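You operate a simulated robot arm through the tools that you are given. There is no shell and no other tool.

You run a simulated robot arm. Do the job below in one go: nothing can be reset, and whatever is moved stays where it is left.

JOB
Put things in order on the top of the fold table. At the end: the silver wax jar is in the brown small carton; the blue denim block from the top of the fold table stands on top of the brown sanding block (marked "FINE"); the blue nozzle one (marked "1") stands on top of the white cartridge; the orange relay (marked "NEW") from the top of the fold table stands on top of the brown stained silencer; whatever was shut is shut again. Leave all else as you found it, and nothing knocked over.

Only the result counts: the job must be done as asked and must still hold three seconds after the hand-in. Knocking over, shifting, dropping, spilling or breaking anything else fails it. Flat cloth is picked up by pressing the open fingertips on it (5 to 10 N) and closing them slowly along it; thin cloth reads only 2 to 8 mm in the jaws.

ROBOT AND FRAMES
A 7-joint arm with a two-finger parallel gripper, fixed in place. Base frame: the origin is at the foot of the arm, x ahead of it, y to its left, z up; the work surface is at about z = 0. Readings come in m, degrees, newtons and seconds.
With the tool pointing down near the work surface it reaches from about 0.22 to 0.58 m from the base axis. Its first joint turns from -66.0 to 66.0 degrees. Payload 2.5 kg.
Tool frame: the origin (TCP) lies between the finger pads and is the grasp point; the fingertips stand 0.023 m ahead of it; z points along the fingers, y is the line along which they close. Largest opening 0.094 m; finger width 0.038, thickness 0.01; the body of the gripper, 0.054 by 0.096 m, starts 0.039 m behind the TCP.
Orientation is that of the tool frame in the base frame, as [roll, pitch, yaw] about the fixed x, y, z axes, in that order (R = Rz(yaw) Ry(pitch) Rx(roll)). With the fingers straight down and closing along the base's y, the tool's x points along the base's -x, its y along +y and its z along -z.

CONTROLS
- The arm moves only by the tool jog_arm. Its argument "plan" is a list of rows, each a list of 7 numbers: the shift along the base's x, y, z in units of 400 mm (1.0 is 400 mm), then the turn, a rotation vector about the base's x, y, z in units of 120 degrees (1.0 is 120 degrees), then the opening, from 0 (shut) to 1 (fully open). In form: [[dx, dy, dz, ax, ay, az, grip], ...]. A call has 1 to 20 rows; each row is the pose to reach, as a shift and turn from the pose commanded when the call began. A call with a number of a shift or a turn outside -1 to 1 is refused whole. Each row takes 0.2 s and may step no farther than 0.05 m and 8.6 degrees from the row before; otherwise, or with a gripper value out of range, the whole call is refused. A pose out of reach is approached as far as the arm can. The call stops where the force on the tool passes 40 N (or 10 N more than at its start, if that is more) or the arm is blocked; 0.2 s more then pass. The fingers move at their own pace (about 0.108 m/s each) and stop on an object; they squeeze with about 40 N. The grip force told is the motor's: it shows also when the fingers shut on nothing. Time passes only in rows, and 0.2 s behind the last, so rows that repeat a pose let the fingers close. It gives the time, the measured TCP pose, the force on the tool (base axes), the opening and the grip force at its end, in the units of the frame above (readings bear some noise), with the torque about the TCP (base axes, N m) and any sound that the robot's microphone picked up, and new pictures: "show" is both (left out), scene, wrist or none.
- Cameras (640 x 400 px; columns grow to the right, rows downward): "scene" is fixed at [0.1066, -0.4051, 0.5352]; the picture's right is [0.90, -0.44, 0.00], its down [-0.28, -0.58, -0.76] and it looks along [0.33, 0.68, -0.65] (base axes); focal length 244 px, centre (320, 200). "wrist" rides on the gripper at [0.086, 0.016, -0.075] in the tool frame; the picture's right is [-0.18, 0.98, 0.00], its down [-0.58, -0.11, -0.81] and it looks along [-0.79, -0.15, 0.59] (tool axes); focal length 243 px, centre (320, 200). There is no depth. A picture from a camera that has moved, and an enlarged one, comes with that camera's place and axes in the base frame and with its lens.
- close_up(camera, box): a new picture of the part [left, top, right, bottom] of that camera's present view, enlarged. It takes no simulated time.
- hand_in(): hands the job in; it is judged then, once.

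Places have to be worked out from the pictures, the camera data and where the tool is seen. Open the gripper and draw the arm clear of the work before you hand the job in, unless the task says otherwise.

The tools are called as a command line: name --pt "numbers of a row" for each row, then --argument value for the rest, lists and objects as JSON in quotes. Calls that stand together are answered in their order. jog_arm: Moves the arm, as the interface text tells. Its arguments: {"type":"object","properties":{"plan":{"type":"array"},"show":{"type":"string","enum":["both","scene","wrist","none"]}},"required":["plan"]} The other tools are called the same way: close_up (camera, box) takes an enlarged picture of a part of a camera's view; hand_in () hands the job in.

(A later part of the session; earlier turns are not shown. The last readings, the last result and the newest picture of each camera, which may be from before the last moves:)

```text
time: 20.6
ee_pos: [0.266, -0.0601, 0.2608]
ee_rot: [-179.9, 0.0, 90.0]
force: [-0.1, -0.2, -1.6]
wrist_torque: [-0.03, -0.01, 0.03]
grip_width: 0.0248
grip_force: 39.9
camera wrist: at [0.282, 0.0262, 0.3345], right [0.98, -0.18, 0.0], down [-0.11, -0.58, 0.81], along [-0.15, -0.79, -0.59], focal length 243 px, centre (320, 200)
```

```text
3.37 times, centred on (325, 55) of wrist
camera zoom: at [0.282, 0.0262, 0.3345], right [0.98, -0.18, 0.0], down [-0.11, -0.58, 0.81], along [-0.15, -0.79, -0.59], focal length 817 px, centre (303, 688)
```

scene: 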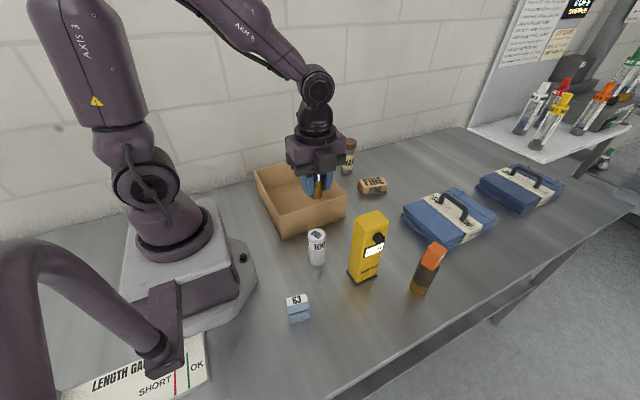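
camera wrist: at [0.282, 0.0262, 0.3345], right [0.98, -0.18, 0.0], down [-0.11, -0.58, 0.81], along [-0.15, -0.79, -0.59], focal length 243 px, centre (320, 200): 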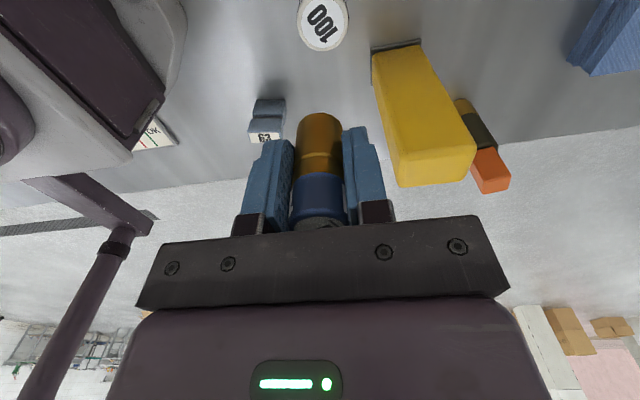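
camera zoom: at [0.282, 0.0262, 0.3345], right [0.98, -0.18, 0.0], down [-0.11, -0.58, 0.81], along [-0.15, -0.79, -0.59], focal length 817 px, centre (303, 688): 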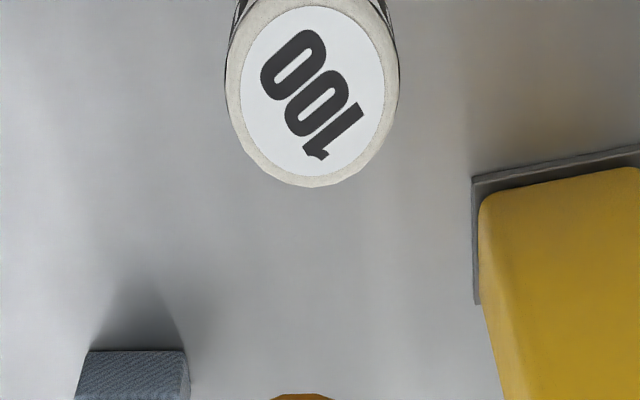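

The two views put the cartridge's top centre at about (0.2705,-0.051), with its top at about z=0.093. I correct the position and come down to just above it for another check.

jog_arm --pt "0.0135 0.0225 -0.05 0 0 0 0" --pt "0.0135 0.0225 -0.15 0 0 0 0" --pt "0.0135 0.0225 -0.25 0 0 0 0" --pt "0.0135 0.0225 -0.28 0 0 0 0" --pt "0.0135 0.0225 -0.28 0 0 0 0"

close_up --camera "scene" --box '[290, 205, 345, 275]'

close_up --camera "wrist" --box '[230, 0, 420, 150]'

```text
time: 21.8
ee_pos: [0.2716, -0.0505, 0.1487]
ee_rot: [180.0, 0.0, 90.1]
force: [0.2, -0.6, -0.6]
wrist_torque: [0.02, 0.02, -0.02]
grip_width: 0.0245
grip_force: 40.2
camera wrist: at [0.2881, 0.0356, 0.2218], right [0.98, -0.18, 0.0], down [-0.11, -0.58, 0.81], along [-0.15, -0.79, -0.59], focal length 243 px, centre (320, 200)
```

scene: 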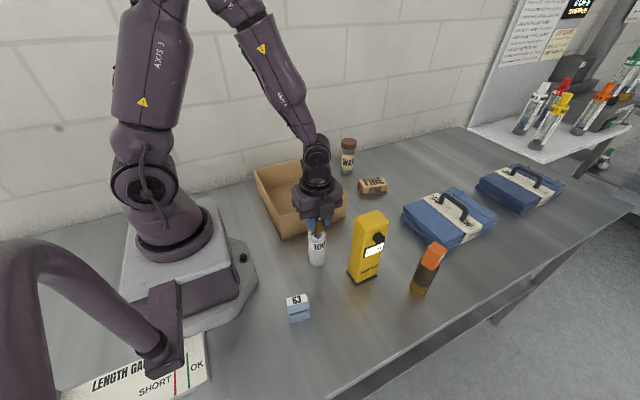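
wrist: 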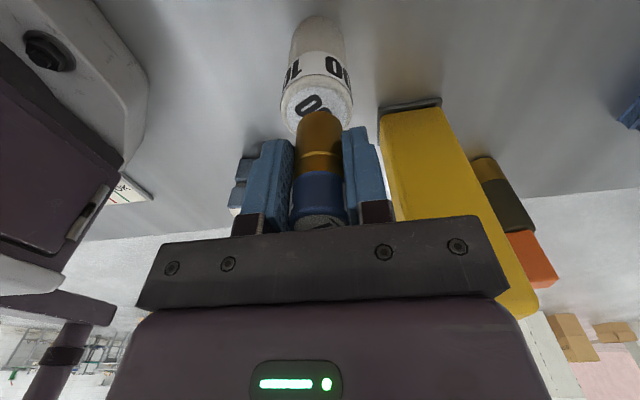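

```text
5.71 times, centred on (318, 240) of scene
camera zoom: at [0.1066, -0.4051, 0.5352], right [0.9, -0.44, 0.0], down [-0.28, -0.58, -0.76], along [0.33, 0.68, -0.65], focal length 1397 px, centre (334, -29)
```

zoom: 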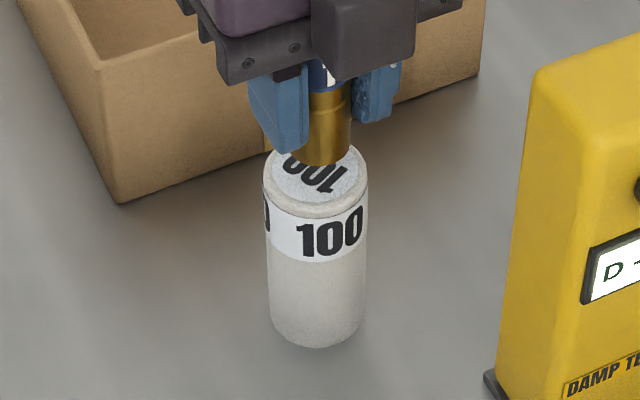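

```text
2.67 times, centred on (325, 75) of wrist
camera zoom: at [0.2881, 0.0356, 0.2218], right [0.98, -0.18, 0.0], down [-0.11, -0.58, 0.81], along [-0.15, -0.79, -0.59], focal length 647 px, centre (307, 533)
```

zoom: 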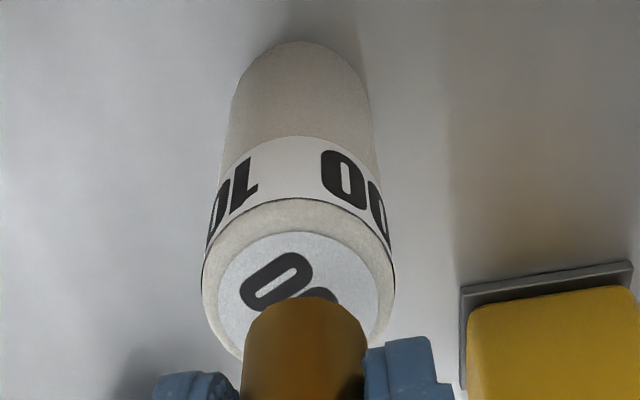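

The cartridge centre is confirmed at about (0.2705,-0.0506) and its top at z≈0.0915; the nozzle is aligned. I lower it to just above contact.

jog_arm --pt "-0.002 0 -0.02 0 0 0 0" --pt "-0.002 0 -0.035 0 0 0 0" --pt "-0.002 0 -0.0425 0 0 0 0" --pt "-0.002 0 -0.0425 0 0 0 0" --show "none"

close_up --camera "scene" --box '[290, 205, 345, 275]'

close_up --camera "wrist" --box '[230, 0, 420, 150]'

```text
time: 22.8
ee_pos: [0.2714, -0.0516, 0.1322]
ee_rot: [180.0, 0.0, 89.9]
force: [-4.2, 0.0, 29.3]
wrist_torque: [0.09, 0.28, 0.05]
grip_width: 0.0246
grip_force: 39.8
```

```text
5.71 times, centred on (318, 240) of scene
camera zoom: at [0.1065, -0.4051, 0.5353], right [0.9, -0.44, 0.0], down [-0.28, -0.58, -0.76], along [0.33, 0.68, -0.65], focal length 1397 px, centre (334, -29)
```

zoom: 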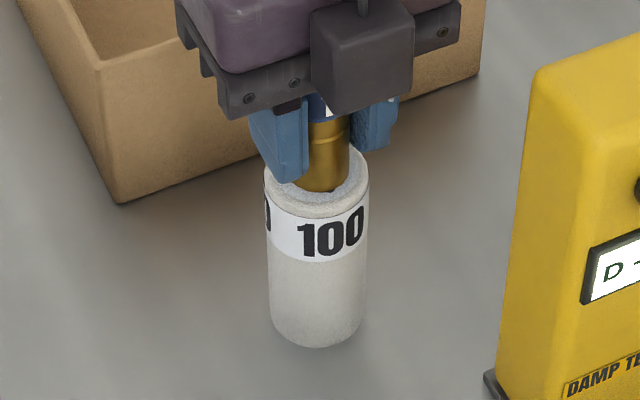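

```text
2.67 times, centred on (325, 75) of wrist
camera zoom: at [0.2874, 0.0352, 0.2052], right [0.98, -0.18, 0.0], down [-0.11, -0.58, 0.81], along [-0.15, -0.79, -0.59], focal length 647 px, centre (307, 533)
```

zoom: 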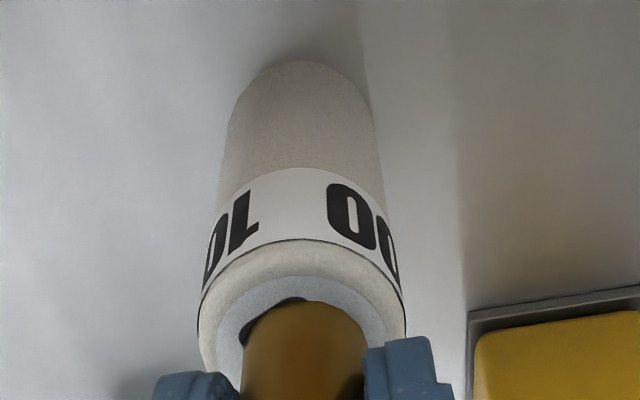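

The force reads 29 N, so contact came a little earlier than expected (top ≈0.097). I ease up until only a light contact remains.

jog_arm --pt "0 0 0.0015 0 0 0 0" --pt "0 0 0.0028 0 0 0 0" --pt "0 0 0.0028 0 0 0 0" --show "none"

close_up --camera "wrist" --box '[230, 0, 420, 150]'

```text
time: 23.6
ee_pos: [0.2677, -0.0511, 0.1302]
ee_rot: [-179.9, 0.1, 90.0]
force: [-0.7, 0.3, -0.7]
wrist_torque: [0.04, 0.01, -0.02]
grip_width: 0.0246
grip_force: 40.2
```

```text
2.67 times, centred on (325, 75) of wrist
camera zoom: at [0.2863, 0.0355, 0.2051], right [0.98, -0.18, 0.0], down [-0.11, -0.58, 0.81], along [-0.15, -0.79, -0.59], focal length 647 px, centre (307, 533)
```

zoom: 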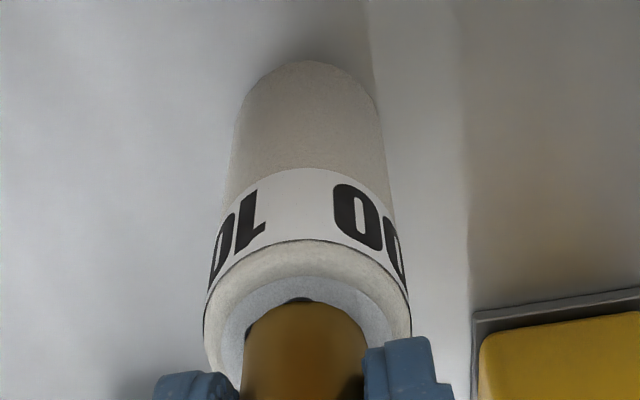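

Force is back to zero; I lower in 0.4 mm steps to find a light contact.

jog_arm --pt "0 0 -0.001 0 0 0 0" --pt "0 0 -0.001 0 0 0 0" --show "none"

close_up --camera "scene" --box '[300, 215, 335, 270]'

```text
time: 24.2
ee_pos: [0.2711, -0.0509, 0.1312]
ee_rot: [180.0, 0.1, 90.0]
force: [-0.2, -0.9, -0.1]
wrist_torque: [-0.03, 0.03, 0.02]
grip_width: 0.0246
grip_force: 40.2
```

```text
7.27 times, centred on (318, 242) of scene
camera zoom: at [0.1066, -0.4051, 0.5352], right [0.9, -0.44, 0.0], down [-0.28, -0.58, -0.76], along [0.33, 0.68, -0.65], focal length 1778 px, centre (338, -109)
```

zoom: 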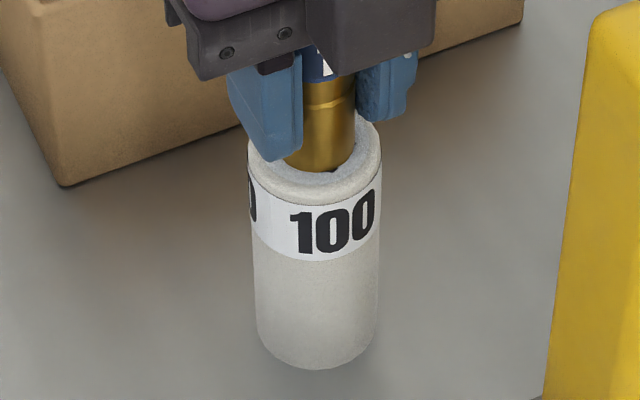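

Still no force; continuing down in small steps.

jog_arm --pt "0 0 -0.001 0 0 0 0" --pt "0 0 -0.0018 0 0 0 0" --pt "0 0 -0.0018 0 0 0 0" --show "none"

```text
time: 25.0
ee_pos: [0.2704, -0.0517, 0.1307]
ee_rot: [179.9, 0.1, 90.0]
force: [-0.5, 1.5, 10.6]
wrist_torque: [0.04, 0.06, 0.04]
grip_width: 0.0246
grip_force: 39.9
```

Light contact (about 10 N). I ease slightly, open the jaws, and rise straight up.

jog_arm --pt "0 0 0.0008 0 0 0 0.0" --pt "0 0 0.0008 0 0 0 0.35" --pt "0 0 0.0008 0 0 0 0.55" --pt "0 0 0.0008 0 0 0 0.55" --pt "0 0 0.03 0 0 0 0.55" --pt "0 0 0.12 0 0 0 0.55" --pt "0 0 0.23 0 0 0 0.55" --pt "0 0 0.34 0 0 0 0.55"

close_up --camera "scene" --box '[290, 205, 345, 275]'

```text
time: 26.8
ee_pos: [0.2691, -0.0506, 0.2672]
ee_rot: [-179.9, 0.0, 90.0]
force: [-0.3, 0.0, -0.1]
wrist_torque: [0.01, -0.05, -0.02]
grip_width: 0.0519
grip_force: 0.0
camera wrist: at [0.286, 0.0351, 0.3406], right [0.98, -0.18, 0.0], down [-0.11, -0.58, 0.81], along [-0.15, -0.79, -0.59], focal length 243 px, centre (320, 200)
```

scene: 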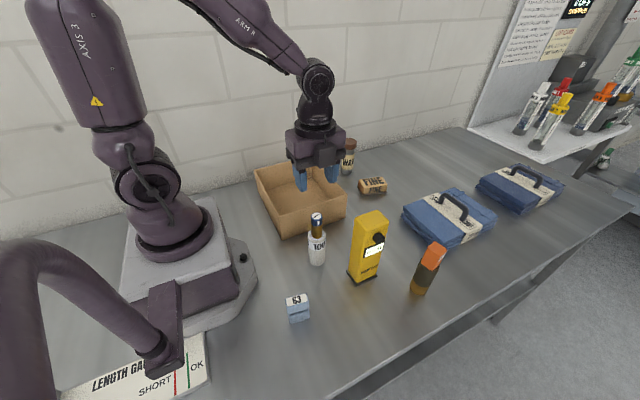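
wrist: 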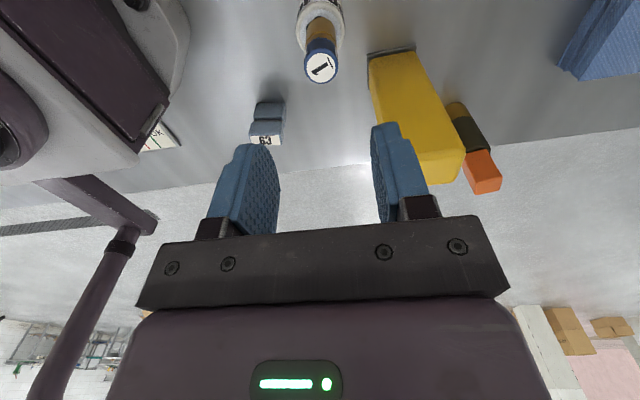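

```text
5.71 times, centred on (318, 240) of scene
camera zoom: at [0.1066, -0.4051, 0.5352], right [0.9, -0.44, 0.0], down [-0.28, -0.58, -0.76], along [0.33, 0.68, -0.65], focal length 1397 px, centre (334, -29)
```

zoom: 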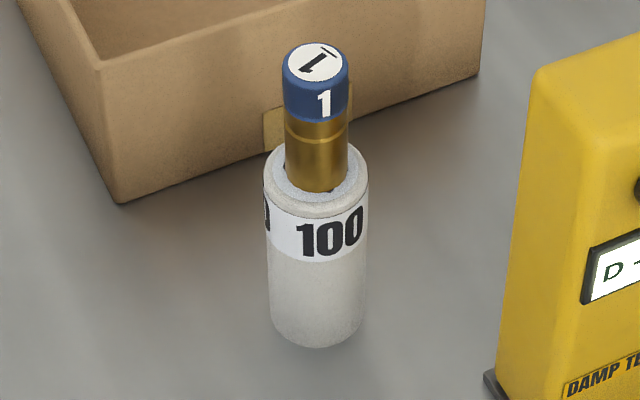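

The nozzle stands upright on the cartridge. Next is the denim block at about (0.171,-0.171), 43×19 mm in footprint and about 75 mm tall: I turn to yaw ≈170° so the jaws close across its thin side, and hover above it.

jog_arm --pt "-0.0247 -0.0301 0 0 0 0.0663 0.55" --pt "-0.0494 -0.0602 0 0 0 0.1326 0.55" --pt "-0.0741 -0.0903 0 0 0 0.1989 0.55" --pt "-0.0988 -0.1204 0 0 0 0.2652 0.55" --pt "-0.1235 -0.1505 0 0 0 0.3315 0.55" --pt "-0.1482 -0.1806 0 0 0 0.3978 0.55" --pt "-0.1729 -0.2107 0 0 0 0.4641 0.55" --pt "-0.1976 -0.2408 -0.03 0 0 0.5304 0.55" --pt "-0.2223 -0.2709 -0.07 0 0 0.5967 0.55" --pt "-0.247 -0.301 -0.117 0 0 0.663 0.55" --pt "-0.247 -0.301 -0.217 0 0 0.663 0.55" --pt "-0.247 -0.301 -0.217 0 0 0.663 0.55"

close_up --camera "wrist" --box '[230, 0, 420, 150]'

```text
time: 29.4
ee_pos: [0.1716, -0.1725, 0.1795]
ee_rot: [180.0, 0.1, 169.7]
force: [-1.0, 0.1, 1.5]
wrist_torque: [-0.01, 0.02, 0.0]
grip_width: 0.0517
grip_force: 0.0
camera wrist: at [0.0894, -0.1407, 0.2533], right [0.36, 0.93, 0.0], down [0.55, -0.21, 0.81], along [0.75, -0.29, -0.59], focal length 243 px, centre (320, 200)
```

scene: 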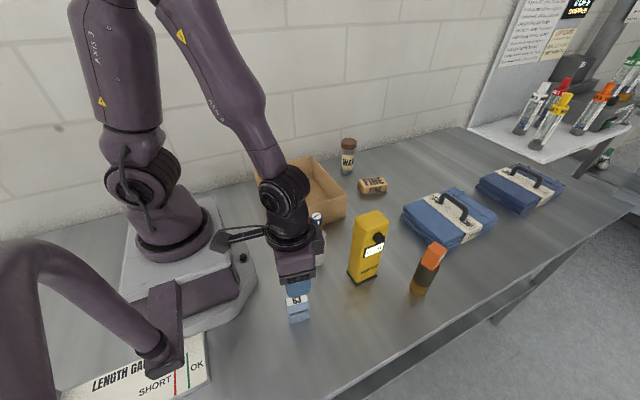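
wrist: 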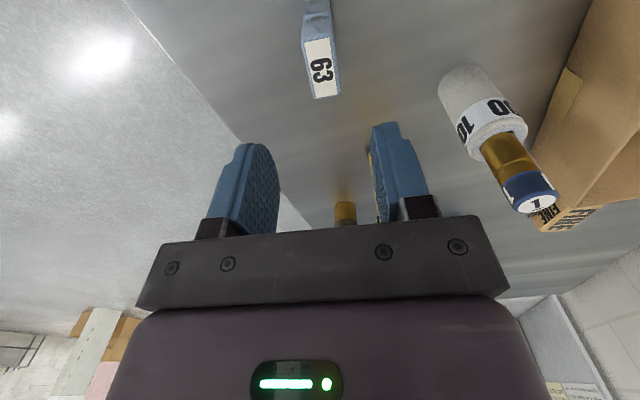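

```text
2.67 times, centred on (325, 75) of wrist
camera zoom: at [0.0894, -0.1407, 0.2533], right [0.36, 0.93, 0.0], down [0.55, -0.21, 0.81], along [0.75, -0.29, -0.59], focal length 647 px, centre (307, 533)
```

zoom: 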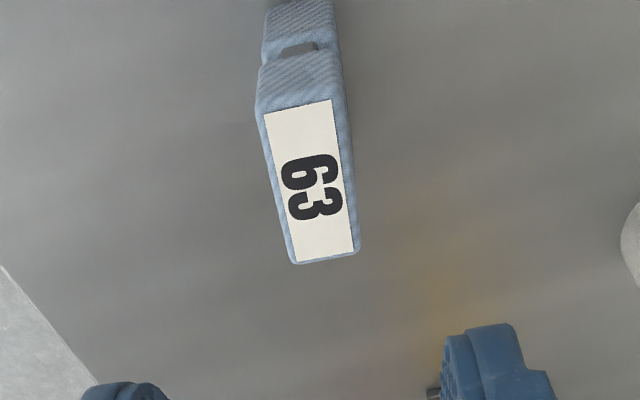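

The block's top centre is at about (0.1705,-0.170) and its orientation matches the jaws. I descend to z≈0.045 and grip it across the thin side.

jog_arm --pt "-0.001 0.0035 -0.1 0 0 0 0.55" --pt "-0.001 0.0035 -0.2 0 0 0 0.55" --pt "-0.001 0.0035 -0.29 0 0 0 0.55" --pt "-0.001 0.0035 -0.338 0 0 0 0.55" --pt "-0.001 0.0035 -0.338 0 0 0 0.55" --pt "-0.001 0.0035 -0.338 0 0 0 0.3" --pt "-0.001 0.0035 -0.338 0 0 0 0.0" --pt "-0.001 0.0035 -0.338 0 0 0 0.0" --pt "-0.001 0.0035 -0.338 0 0 0 0.0"

```text
time: 31.4
ee_pos: [0.1699, -0.1699, 0.0439]
ee_rot: [-180.0, 0.0, 169.6]
force: [-0.4, -0.7, -0.6]
wrist_torque: [0.01, 0.0, 0.0]
grip_width: 0.0215
grip_force: 40.3
camera wrist: at [0.0884, -0.1385, 0.1177], right [0.36, 0.93, 0.0], down [0.55, -0.21, 0.81], along [0.75, -0.29, -0.59], focal length 243 px, centre (320, 200)
```

scene: 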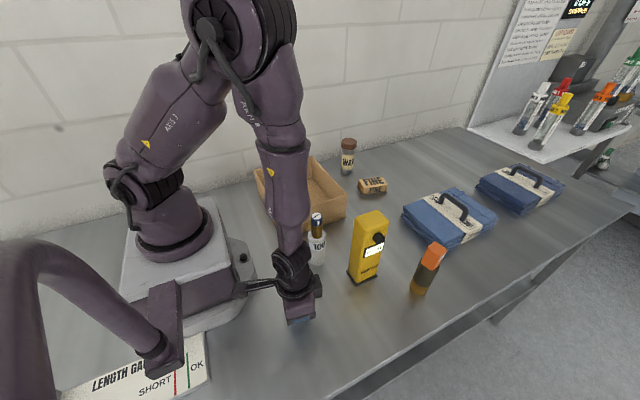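
wrist: 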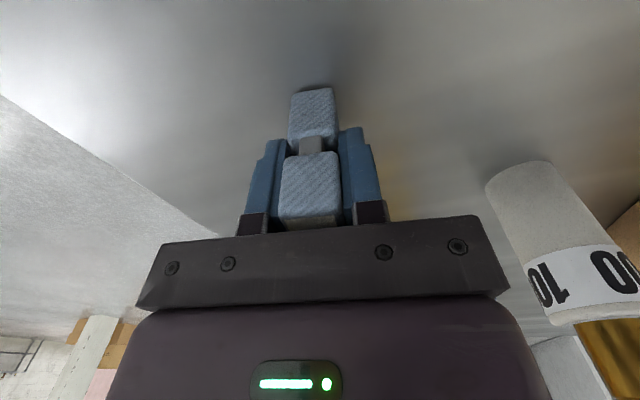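

The denim block is gripped (width 0.0215). I lift it high, clear of the nozzle and tester, and carry it over to the FINE block at about (0.57,0.128).

jog_arm --pt "0 0 0.05 0 0 0 0" --pt "0 0 0.15 0 0 0 0" --pt "0 0 0.26 0 0 0 0" --pt "0 0 0.375 0 0 0 0" --pt "0 0 0.49 0 0 0 0" --pt "0 0 0.6 0 0 0 0" --pt "0.085 0.069 0.6 0 0 -0.003 0" --pt "0.17 0.138 0.6 0 0 -0.007 0" --pt "0.255 0.208 0.6 0 0 -0.01 0" --pt "0.34 0.277 0.6 0 0 -0.014 0" --pt "0.425 0.347 0.6 0 0 -0.017 0" --pt "0.51 0.416 0.6 0 0 -0.021 0" --pt "0.596 0.485 0.6 0 0 -0.024 0" --pt "0.681 0.555 0.6 0 0 -0.028 0" --pt "0.766 0.624 0.6 0 0 -0.031 0" --pt "0.851 0.693 0.6 0 0 -0.035 0" --pt "0.936 0.7625 0.6 0 0 -0.038 0" --pt "0.936 0.7625 0.55 0 0 -0.038 0" --pt "0.936 0.7625 0.5 0 0 -0.038 0" --pt "0.936 0.7625 0.5 0 0 -0.038 0"

close_up --camera "wrist" --box '[230, 0, 420, 150]'

```text
time: 35.6
ee_pos: [0.5446, 0.1354, 0.2436]
ee_rot: [-180.0, -0.1, 165.0]
force: [-0.5, 0.1, -1.0]
wrist_torque: [0.03, 0.03, -0.03]
grip_width: 0.0216
grip_force: 40.0
camera wrist: at [0.4663, 0.1727, 0.3182], right [0.43, 0.9, 0.0], down [0.53, -0.26, 0.81], along [0.73, -0.35, -0.59], focal length 243 px, centre (320, 200)
```

scene: 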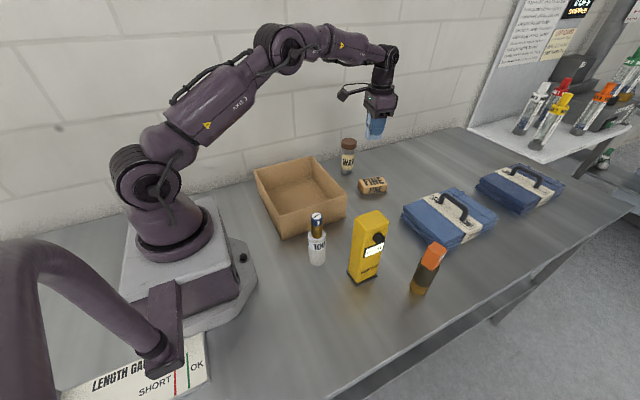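
wrist: 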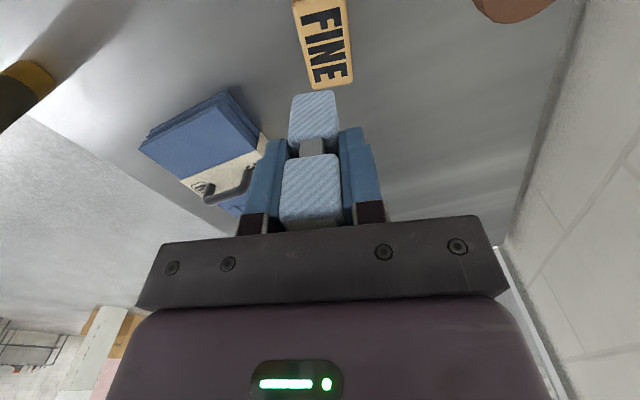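

```text
2.67 times, centred on (325, 75) of wrist
camera zoom: at [0.4663, 0.1727, 0.3182], right [0.43, 0.9, 0.0], down [0.53, -0.26, 0.81], along [0.73, -0.35, -0.59], focal length 647 px, centre (307, 533)
```

zoom: 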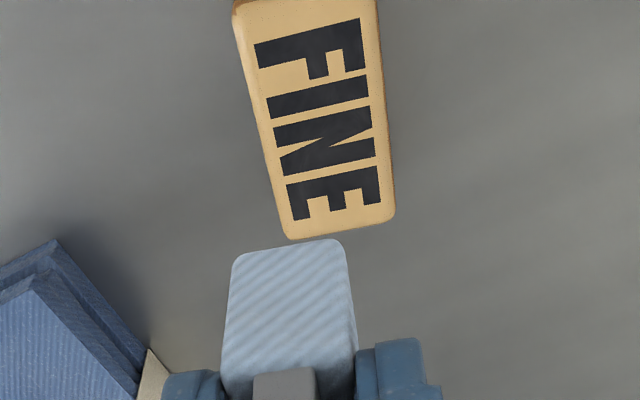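

From this view, the FINE block's top centre is at about (0.569,0.130), tilted about -14.5°, with its top at z≈0.037. I move over it and partly down to check that it is within reach.

jog_arm --pt "0.02 -0.004 -0.08 0 0 0 0" --pt "0.04 -0.008 -0.16 0 0 0 0" --pt "0.055 -0.011 -0.24 0 0 0 0" --pt "0.055 -0.011 -0.2625 0 0 0 0" --pt "0.055 -0.011 -0.2625 0 0 0 0"

close_up --camera "wrist" --box '[230, 0, 420, 150]'

close_up --camera "scene" --box '[340, 130, 420, 210]'

```text
time: 36.8
ee_pos: [0.5683, 0.13, 0.1386]
ee_rot: [180.0, 0.0, 165.0]
force: [0.0, -0.6, -0.1]
wrist_torque: [0.01, 0.03, -0.02]
grip_width: 0.0214
grip_force: 40.0
camera wrist: at [0.4878, 0.1679, 0.2134], right [0.43, 0.9, 0.0], down [0.53, -0.26, 0.81], along [0.73, -0.35, -0.59], focal length 243 px, centre (320, 200)
```

scene: 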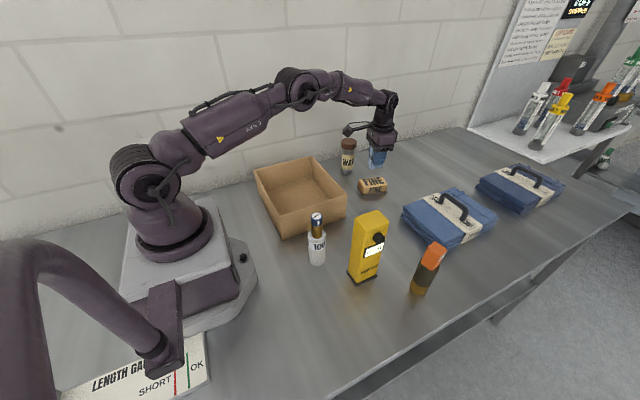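
wrist: 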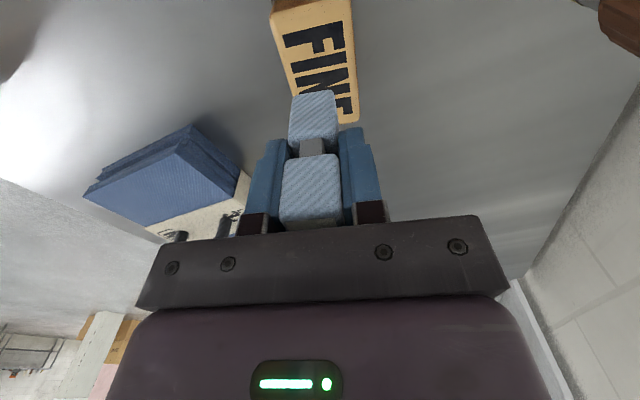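

```text
2.67 times, centred on (325, 75) of wrist
camera zoom: at [0.4878, 0.1679, 0.2134], right [0.43, 0.9, 0.0], down [0.53, -0.26, 0.81], along [0.73, -0.35, -0.59], focal length 647 px, centre (307, 533)
```

zoom: 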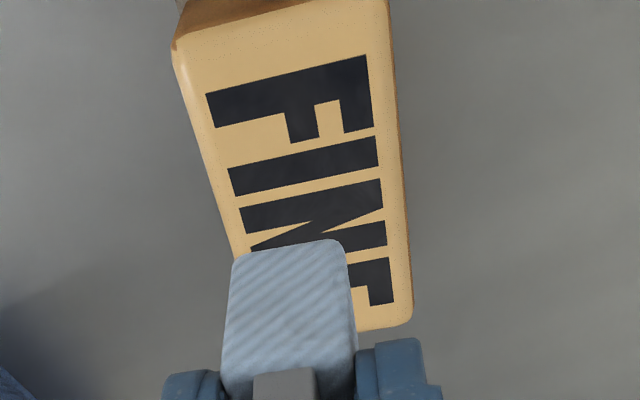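

```text
5.00 times, centred on (380, 170) of scene
camera zoom: at [0.1066, -0.4051, 0.5352], right [0.9, -0.44, 0.0], down [-0.28, -0.58, -0.76], along [0.33, 0.68, -0.65], focal length 1222 px, centre (20, 350)
```

zoom: 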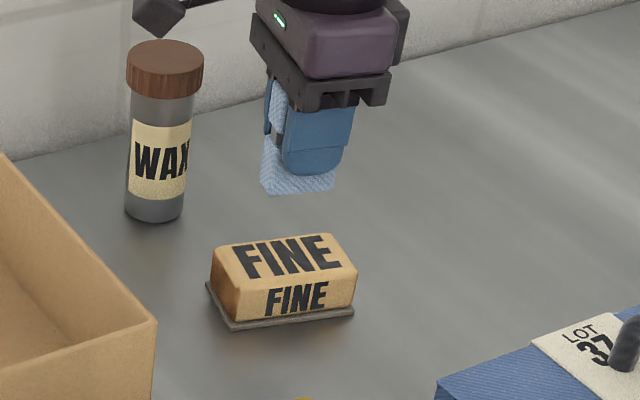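

This is reachable, and the FINE centre is confirmed at (0.569,0.131). I lower to about 5 mm above its top.

jog_arm --pt "0.006 0.001 -0.05 0 0 0 0" --pt "0.006 0.001 -0.1 0 0 0 0" --pt "0.006 0.001 -0.13 0 0 0 0" --pt "0.006 0.001 -0.13 0 0 0 0" --show "wrist"

close_up --camera "scene" --box '[345, 140, 405, 205]'

close_up --camera "wrist" --box '[230, 0, 420, 150]'

```text
time: 37.8
ee_pos: [0.5689, 0.131, 0.0881]
ee_rot: [179.9, 0.0, 164.9]
force: [0.1, -0.9, -1.3]
wrist_torque: [-0.03, 0.01, 0.01]
grip_width: 0.0215
grip_force: 40.0
camera wrist: at [0.4908, 0.1684, 0.1616], right [0.43, 0.9, 0.0], down [0.53, -0.26, 0.81], along [0.73, -0.35, -0.59], focal length 243 px, centre (320, 200)
```

wrist: 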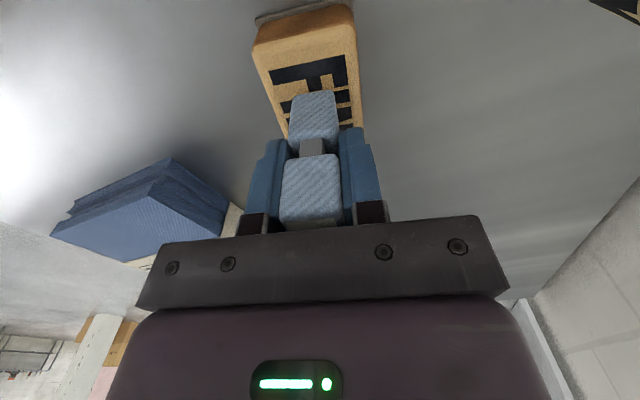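

```text
6.15 times, centred on (375, 172) of scene
camera zoom: at [0.1066, -0.4051, 0.5352], right [0.9, -0.44, 0.0], down [-0.28, -0.58, -0.76], along [0.33, 0.68, -0.65], focal length 1504 px, centre (-18, 369)
```

zoom: 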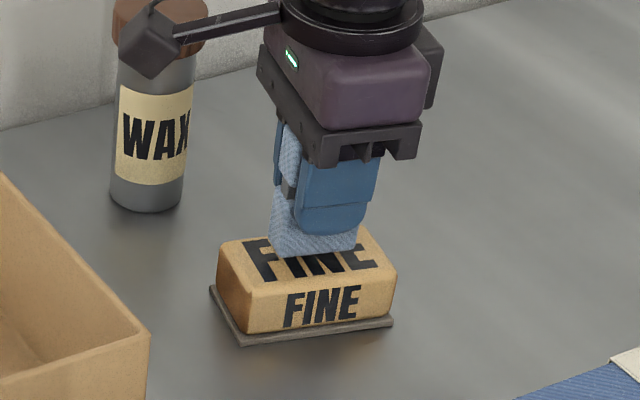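

```text
2.67 times, centred on (325, 75) of wrist
camera zoom: at [0.4908, 0.1684, 0.1616], right [0.43, 0.9, 0.0], down [0.53, -0.26, 0.81], along [0.73, -0.35, -0.59], focal length 647 px, centre (307, 533)
```

zoom: 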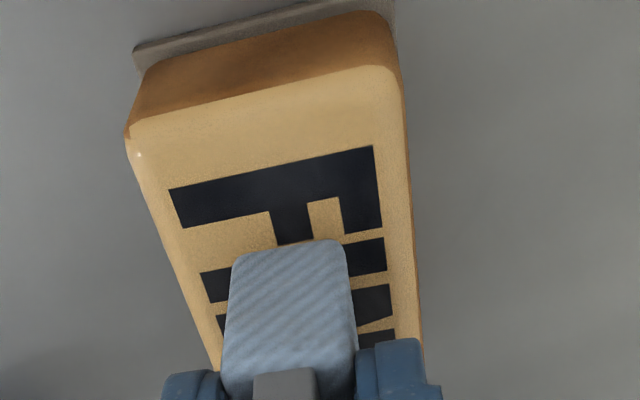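

Alignment is good. I lower in small steps and check the force.

jog_arm --pt "0 0 -0.005 0 0 0 0" --pt "0 0 -0.009 0 0 0 0" --pt "0 0 -0.0115 0 0 0 0" --pt "0 0 -0.0115 0 0 0 0" --show "none"

close_up --camera "scene" --box '[350, 150, 400, 200]'

```text
time: 38.8
ee_pos: [0.5709, 0.1304, 0.0831]
ee_rot: [-179.9, 0.0, 164.9]
force: [0.6, -0.2, -0.6]
wrist_torque: [0.0, 0.01, 0.0]
grip_width: 0.0215
grip_force: 40.1
```

```text
8.00 times, centred on (375, 175) of scene
camera zoom: at [0.1066, -0.4051, 0.5352], right [0.9, -0.44, 0.0], down [-0.28, -0.58, -0.76], along [0.33, 0.68, -0.65], focal length 1956 px, centre (-120, 400)
```

zoom: 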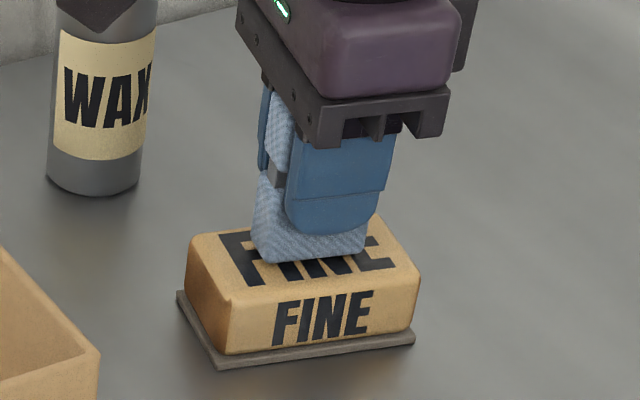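

No contact yet; I keep lowering in 0.5 mm steps.

jog_arm --pt "0 0 -0.00125 0 0 0 0" --pt "0 0 -0.0025 0 0 0 0" --pt "0 0 -0.0025 0 0 0 0" --show "none"

```text
time: 39.6
ee_pos: [0.5687, 0.1317, 0.0815]
ee_rot: [-179.9, 0.0, 164.9]
force: [0.0, 0.2, -0.7]
wrist_torque: [-0.01, -0.01, -0.02]
grip_width: 0.0213
grip_force: 39.8
```

Still free; another 1 mm.

jog_arm --pt "0 0 -0.00125 0 0 0 0" --pt "0 0 -0.0025 0 0 0 0" --pt "0 0 -0.0025 0 0 0 0" --show "none"

```text
time: 40.4
ee_pos: [0.5696, 0.1287, 0.08]
ee_rot: [-179.9, 0.0, 165.0]
force: [0.3, 0.0, -0.1]
wrist_torque: [-0.01, 0.0, -0.01]
grip_width: 0.0217
grip_force: 40.1
```

Still free; another 1 mm.

jog_arm --pt "0 0 -0.00125 0 0 0 0" --pt "0 0 -0.0025 0 0 0 0" --pt "0 0 -0.0025 0 0 0 0" --show "none"

close_up --camera "scene" --box '[350, 150, 400, 200]'

```text
time: 41.2
ee_pos: [0.5702, 0.1305, 0.0813]
ee_rot: [180.0, 0.0, 165.0]
force: [-2.7, -1.3, 7.3]
wrist_torque: [-0.07, 0.02, -0.01]
grip_width: 0.0215
grip_force: 40.2
```

```text
8.00 times, centred on (375, 175) of scene
camera zoom: at [0.1066, -0.4051, 0.5352], right [0.9, -0.44, 0.0], down [-0.28, -0.58, -0.76], along [0.33, 0.68, -0.65], focal length 1956 px, centre (-120, 400)
```

zoom: 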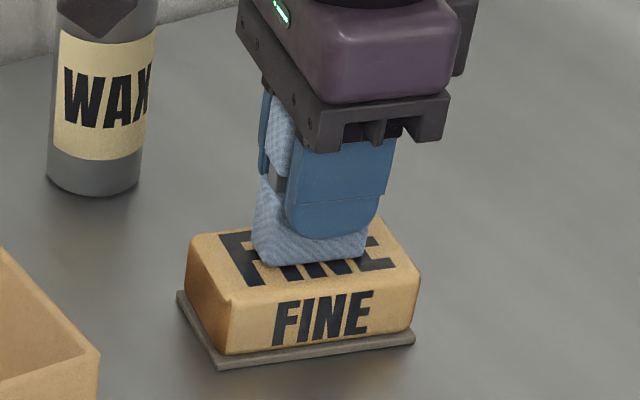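

Contact (7 N). I ease a touch, open the jaws slowly and rise straight up.

jog_arm --pt "0 0 0.0006 0 0 0 0.0" --pt "0 0 0.0006 0 0 0 0.32" --pt "0 0 0.0006 0 0 0 0.5" --pt "0 0 0.0006 0 0 0 0.5" --pt "0 0 0.03 0 0 0 0.5" --pt "0 0 0.12 0 0 0 0.5" --pt "0 0 0.23 0 0 0 0.5" --pt "0 0 0.34 0 0 0 0.5" --pt "0 0 0.42 0 0 0 0.5"

close_up --camera "scene" --box '[340, 140, 410, 210]'

close_up --camera "wrist" --box '[230, 0, 420, 150]'

```text
time: 43.2
ee_pos: [0.57, 0.13, 0.2489]
ee_rot: [-179.9, 0.0, 165.0]
force: [0.1, 0.9, -0.1]
wrist_torque: [0.02, -0.03, -0.01]
grip_width: 0.0471
grip_force: 0.1
camera wrist: at [0.4907, 0.1681, 0.3228], right [0.43, 0.9, 0.0], down [0.53, -0.26, 0.81], along [0.73, -0.35, -0.59], focal length 243 px, centre (320, 200)
```

scene: 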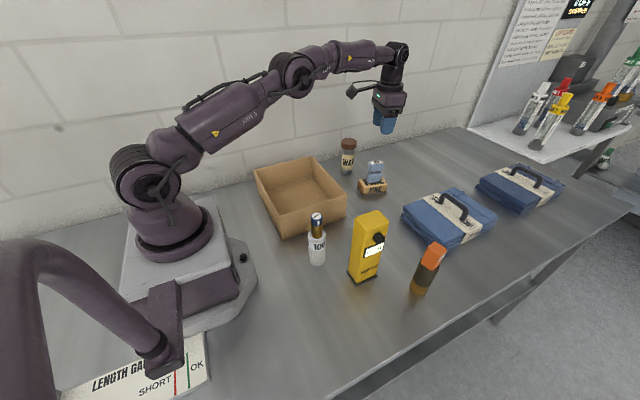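
wrist: 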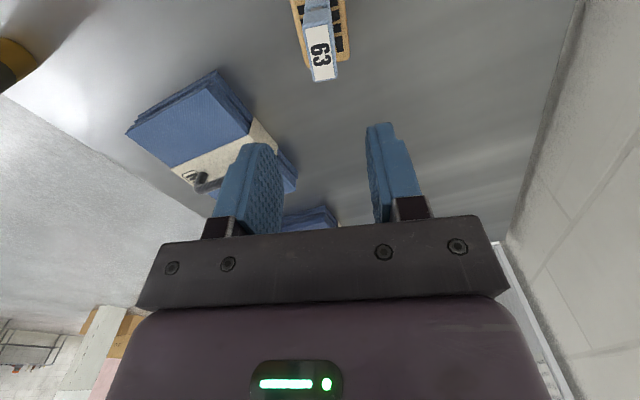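

```text
5.71 times, centred on (375, 175) of scene
camera zoom: at [0.1066, -0.4051, 0.5352], right [0.9, -0.44, 0.0], down [-0.28, -0.58, -0.76], along [0.33, 0.68, -0.65], focal length 1397 px, centre (6, 343)
```

zoom: 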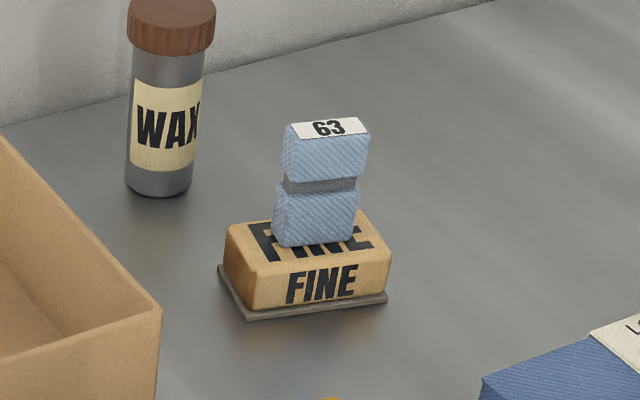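

```text
2.67 times, centred on (325, 75) of wrist
camera zoom: at [0.4907, 0.1681, 0.3228], right [0.43, 0.9, 0.0], down [0.53, -0.26, 0.81], along [0.73, -0.35, -0.59], focal length 647 px, centre (307, 533)
```

zoom: 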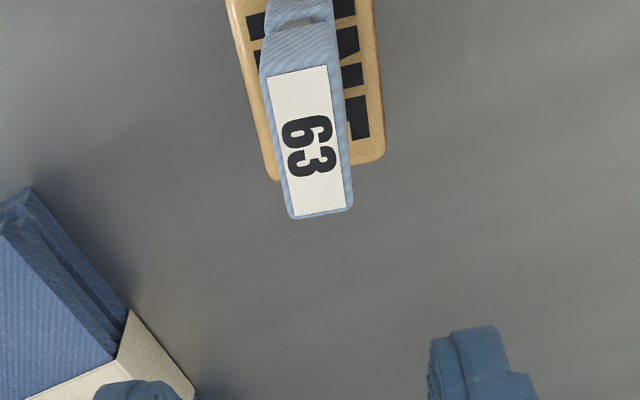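

The denim block stands on FINE. Last is the wax jar at about (0.553,0.269), roughly 0.12 m tall and at a radius of 0.615 m, so reach may be limited. I hover above it with the tool turned to yaw 206°, camera bracket towards the base, and check the pose reached.

jog_arm --pt "0 0.02 0.02 0 0 0.03 0.5" --pt "-0.005 0.08 0.02 0 0 0.09 0.6" --pt "-0.012 0.15 0.02 0 0 0.155 0.7" --pt "-0.02 0.22 0 0 0 0.22 0.8" --pt "-0.03 0.29 -0.02 0 0 0.285 0.85" --pt "-0.041 0.344 -0.046 0 0 0.342 0.85" --pt "-0.041 0.344 -0.046 0 0 0.342 0.85"

close_up --camera "scene" --box '[310, 110, 410, 190]'

close_up --camera "wrist" --box '[230, 0, 420, 150]'

```text
time: 44.8
ee_pos: [0.5358, 0.2595, 0.2279]
ee_rot: [-180.0, 0.0, -153.8]
force: [0.6, -0.2, 1.3]
wrist_torque: [0.02, 0.0, -0.01]
grip_width: 0.08
grip_force: 0.0
out of reach, approached as far as the arm can: row 3, 4, 5, 6, 7
camera wrist: at [0.4524, 0.2359, 0.3025], right [-0.27, 0.96, 0.0], down [0.57, 0.16, 0.81], along [0.78, 0.22, -0.59], focal length 243 px, centre (320, 200)
```

scene: 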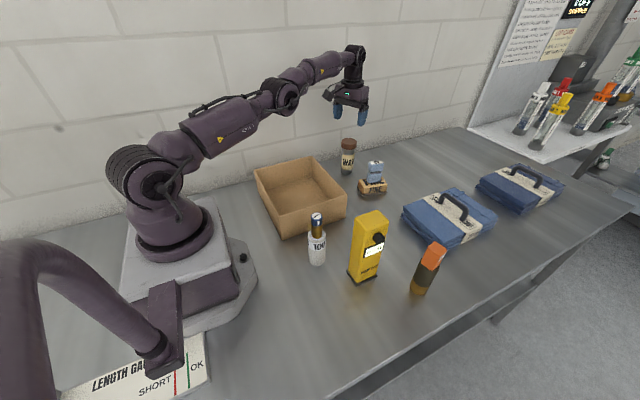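
wrist: 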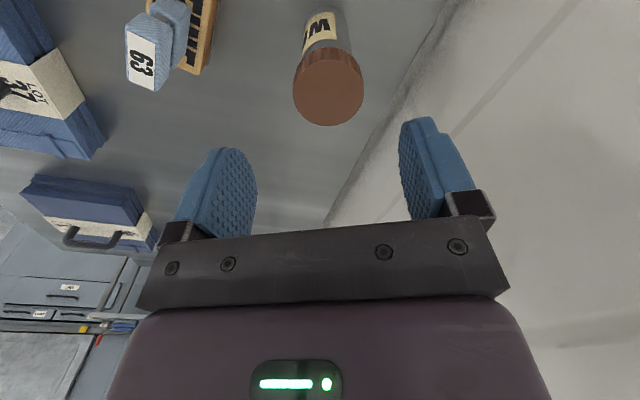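

```text
5.00 times, centred on (360, 150) of scene
camera zoom: at [0.1066, -0.4051, 0.5352], right [0.9, -0.44, 0.0], down [-0.28, -0.58, -0.76], along [0.33, 0.68, -0.65], focal length 1222 px, centre (120, 450)
```

zoom: 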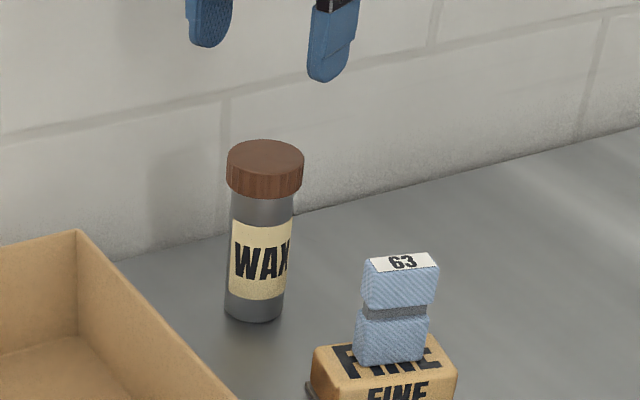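

```text
2.67 times, centred on (325, 75) of wrist
camera zoom: at [0.4524, 0.2359, 0.3025], right [-0.27, 0.96, 0.0], down [0.57, 0.16, 0.81], along [0.78, 0.22, -0.59], focal length 647 px, centre (307, 533)
```

zoom: 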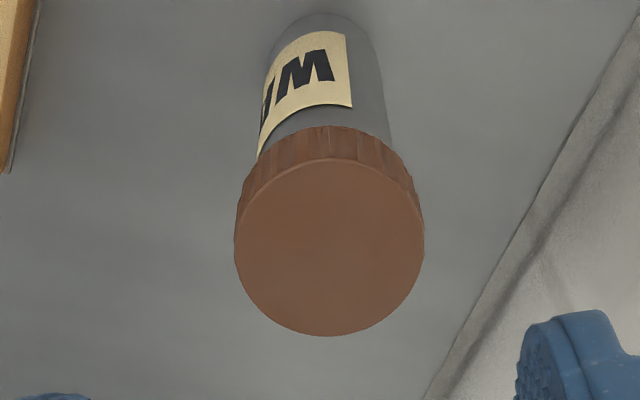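

The vertical tool tops out at a radius of about 0.595 m, while the jar is at about (0.551,0.270), radius 0.614, with its lid top at z≈0.125 and 55 mm wide. I tilt the tool 20° outward, which brings the jar within reach, while staying above it.

jog_arm --pt "0 0 0 0.018 -0.037 0 0.85" --pt "0 0 0 0.037 -0.075 0 0.85" --pt "0 0 0 0.055 -0.112 0 0.85" --pt "0 0 0 0.0736 -0.1495 0 0.85" --pt "0 0 0 0.0736 -0.1495 0 0.85"

close_up --camera "wrist" --box '[180, 0, 470, 240]'

```text
time: 46.0
ee_pos: [0.5368, 0.2586, 0.2282]
ee_rot: [180.0, 20.1, -154.0]
force: [-0.8, 0.4, -0.3]
wrist_torque: [0.01, 0.01, 0.0]
grip_width: 0.08
grip_force: 0.1
camera wrist: at [0.4341, 0.226, 0.2686], right [-0.28, 0.96, 0.06], down [0.29, 0.02, 0.96], along [0.92, 0.28, -0.28], focal length 243 px, centre (320, 200)
```

scene: 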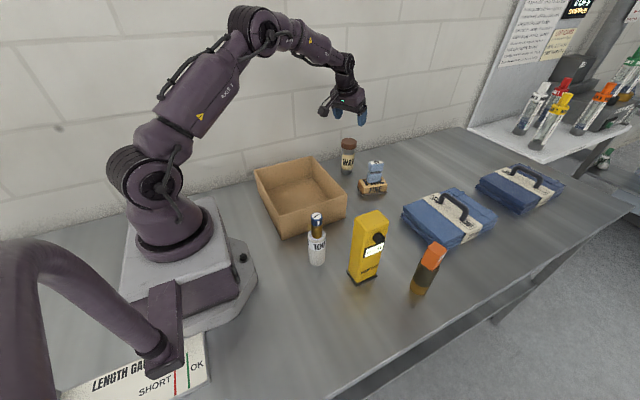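
wrist: 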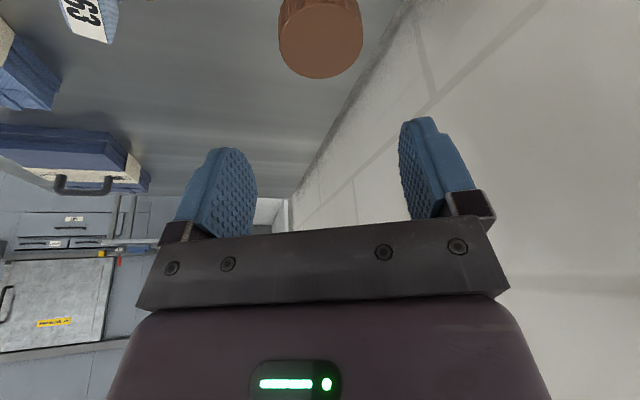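

```text
1.67 times, centred on (325, 120) of wrist
camera zoom: at [0.4341, 0.226, 0.2686], right [-0.28, 0.96, 0.06], down [0.29, 0.02, 0.96], along [0.92, 0.28, -0.28], focal length 404 px, centre (312, 333)
```

zoom: 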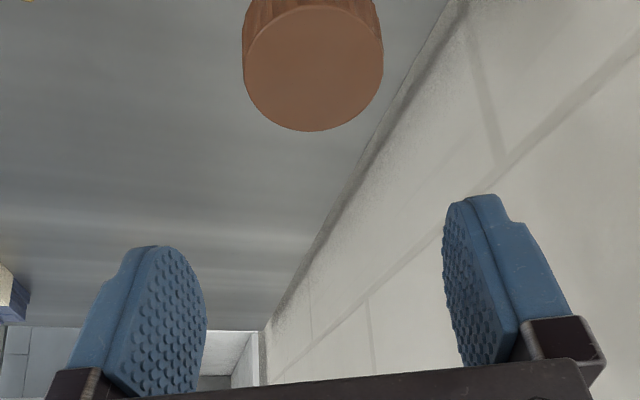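

The tilt is in place and the jar's lid centre is confirmed at about (0.550,0.270). I move over it at z≈0.19 and check that the pose is now reached.

jog_arm --pt "0.017 0.014 -0.04 0 0 0 0.85" --pt "0.034 0.0275 -0.085 0 0 0 0.85" --pt "0.034 0.0275 -0.085 0 0 0 0.85"

close_up --camera "wrist" --box '[180, 0, 470, 240]'

close_up --camera "scene" --box '[310, 100, 410, 190]'

```text
time: 46.8
ee_pos: [0.5511, 0.2692, 0.1942]
ee_rot: [179.9, 20.0, -154.0]
force: [-0.3, 1.1, -0.3]
wrist_torque: [-0.02, 0.0, 0.0]
grip_width: 0.0798
grip_force: 0.1
camera wrist: at [0.4476, 0.238, 0.2342], right [-0.28, 0.96, 0.06], down [0.29, 0.02, 0.96], along [0.92, 0.28, -0.28], focal length 243 px, centre (320, 200)
```

scene: 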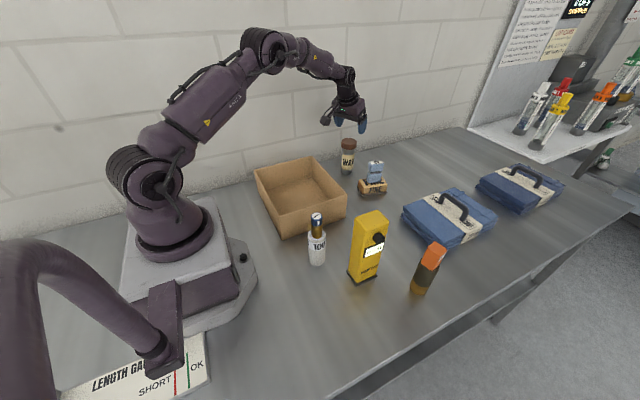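
wrist: 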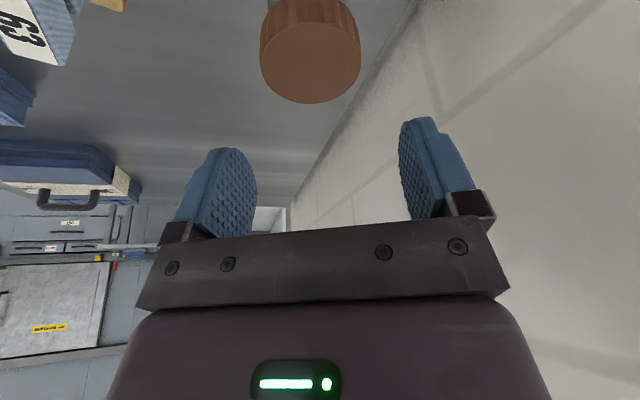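

```text
1.67 times, centred on (325, 120) of wrist
camera zoom: at [0.4476, 0.238, 0.2342], right [-0.28, 0.96, 0.06], down [0.29, 0.02, 0.96], along [0.92, 0.28, -0.28], focal length 404 px, centre (312, 333)
```

zoom: 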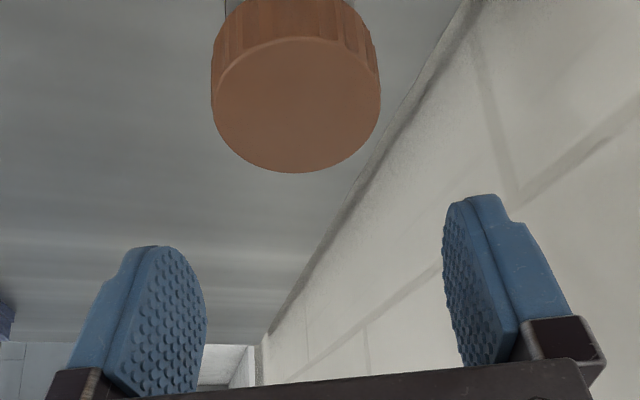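

```text
4.44 times, centred on (360, 145) of scene
camera zoom: at [0.1066, -0.4051, 0.5352], right [0.9, -0.44, 0.0], down [-0.28, -0.58, -0.76], along [0.33, 0.68, -0.65], focal length 1087 px, centre (142, 444)
```

zoom: 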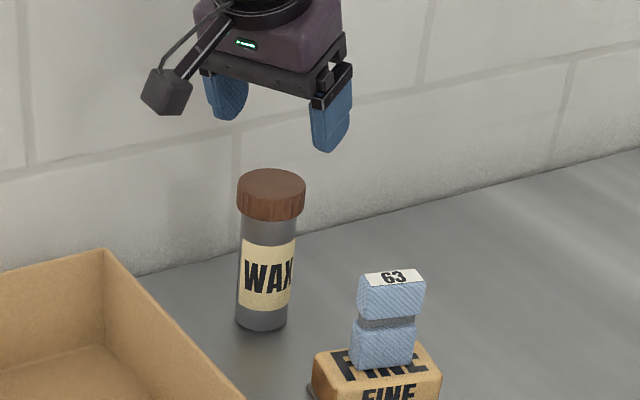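

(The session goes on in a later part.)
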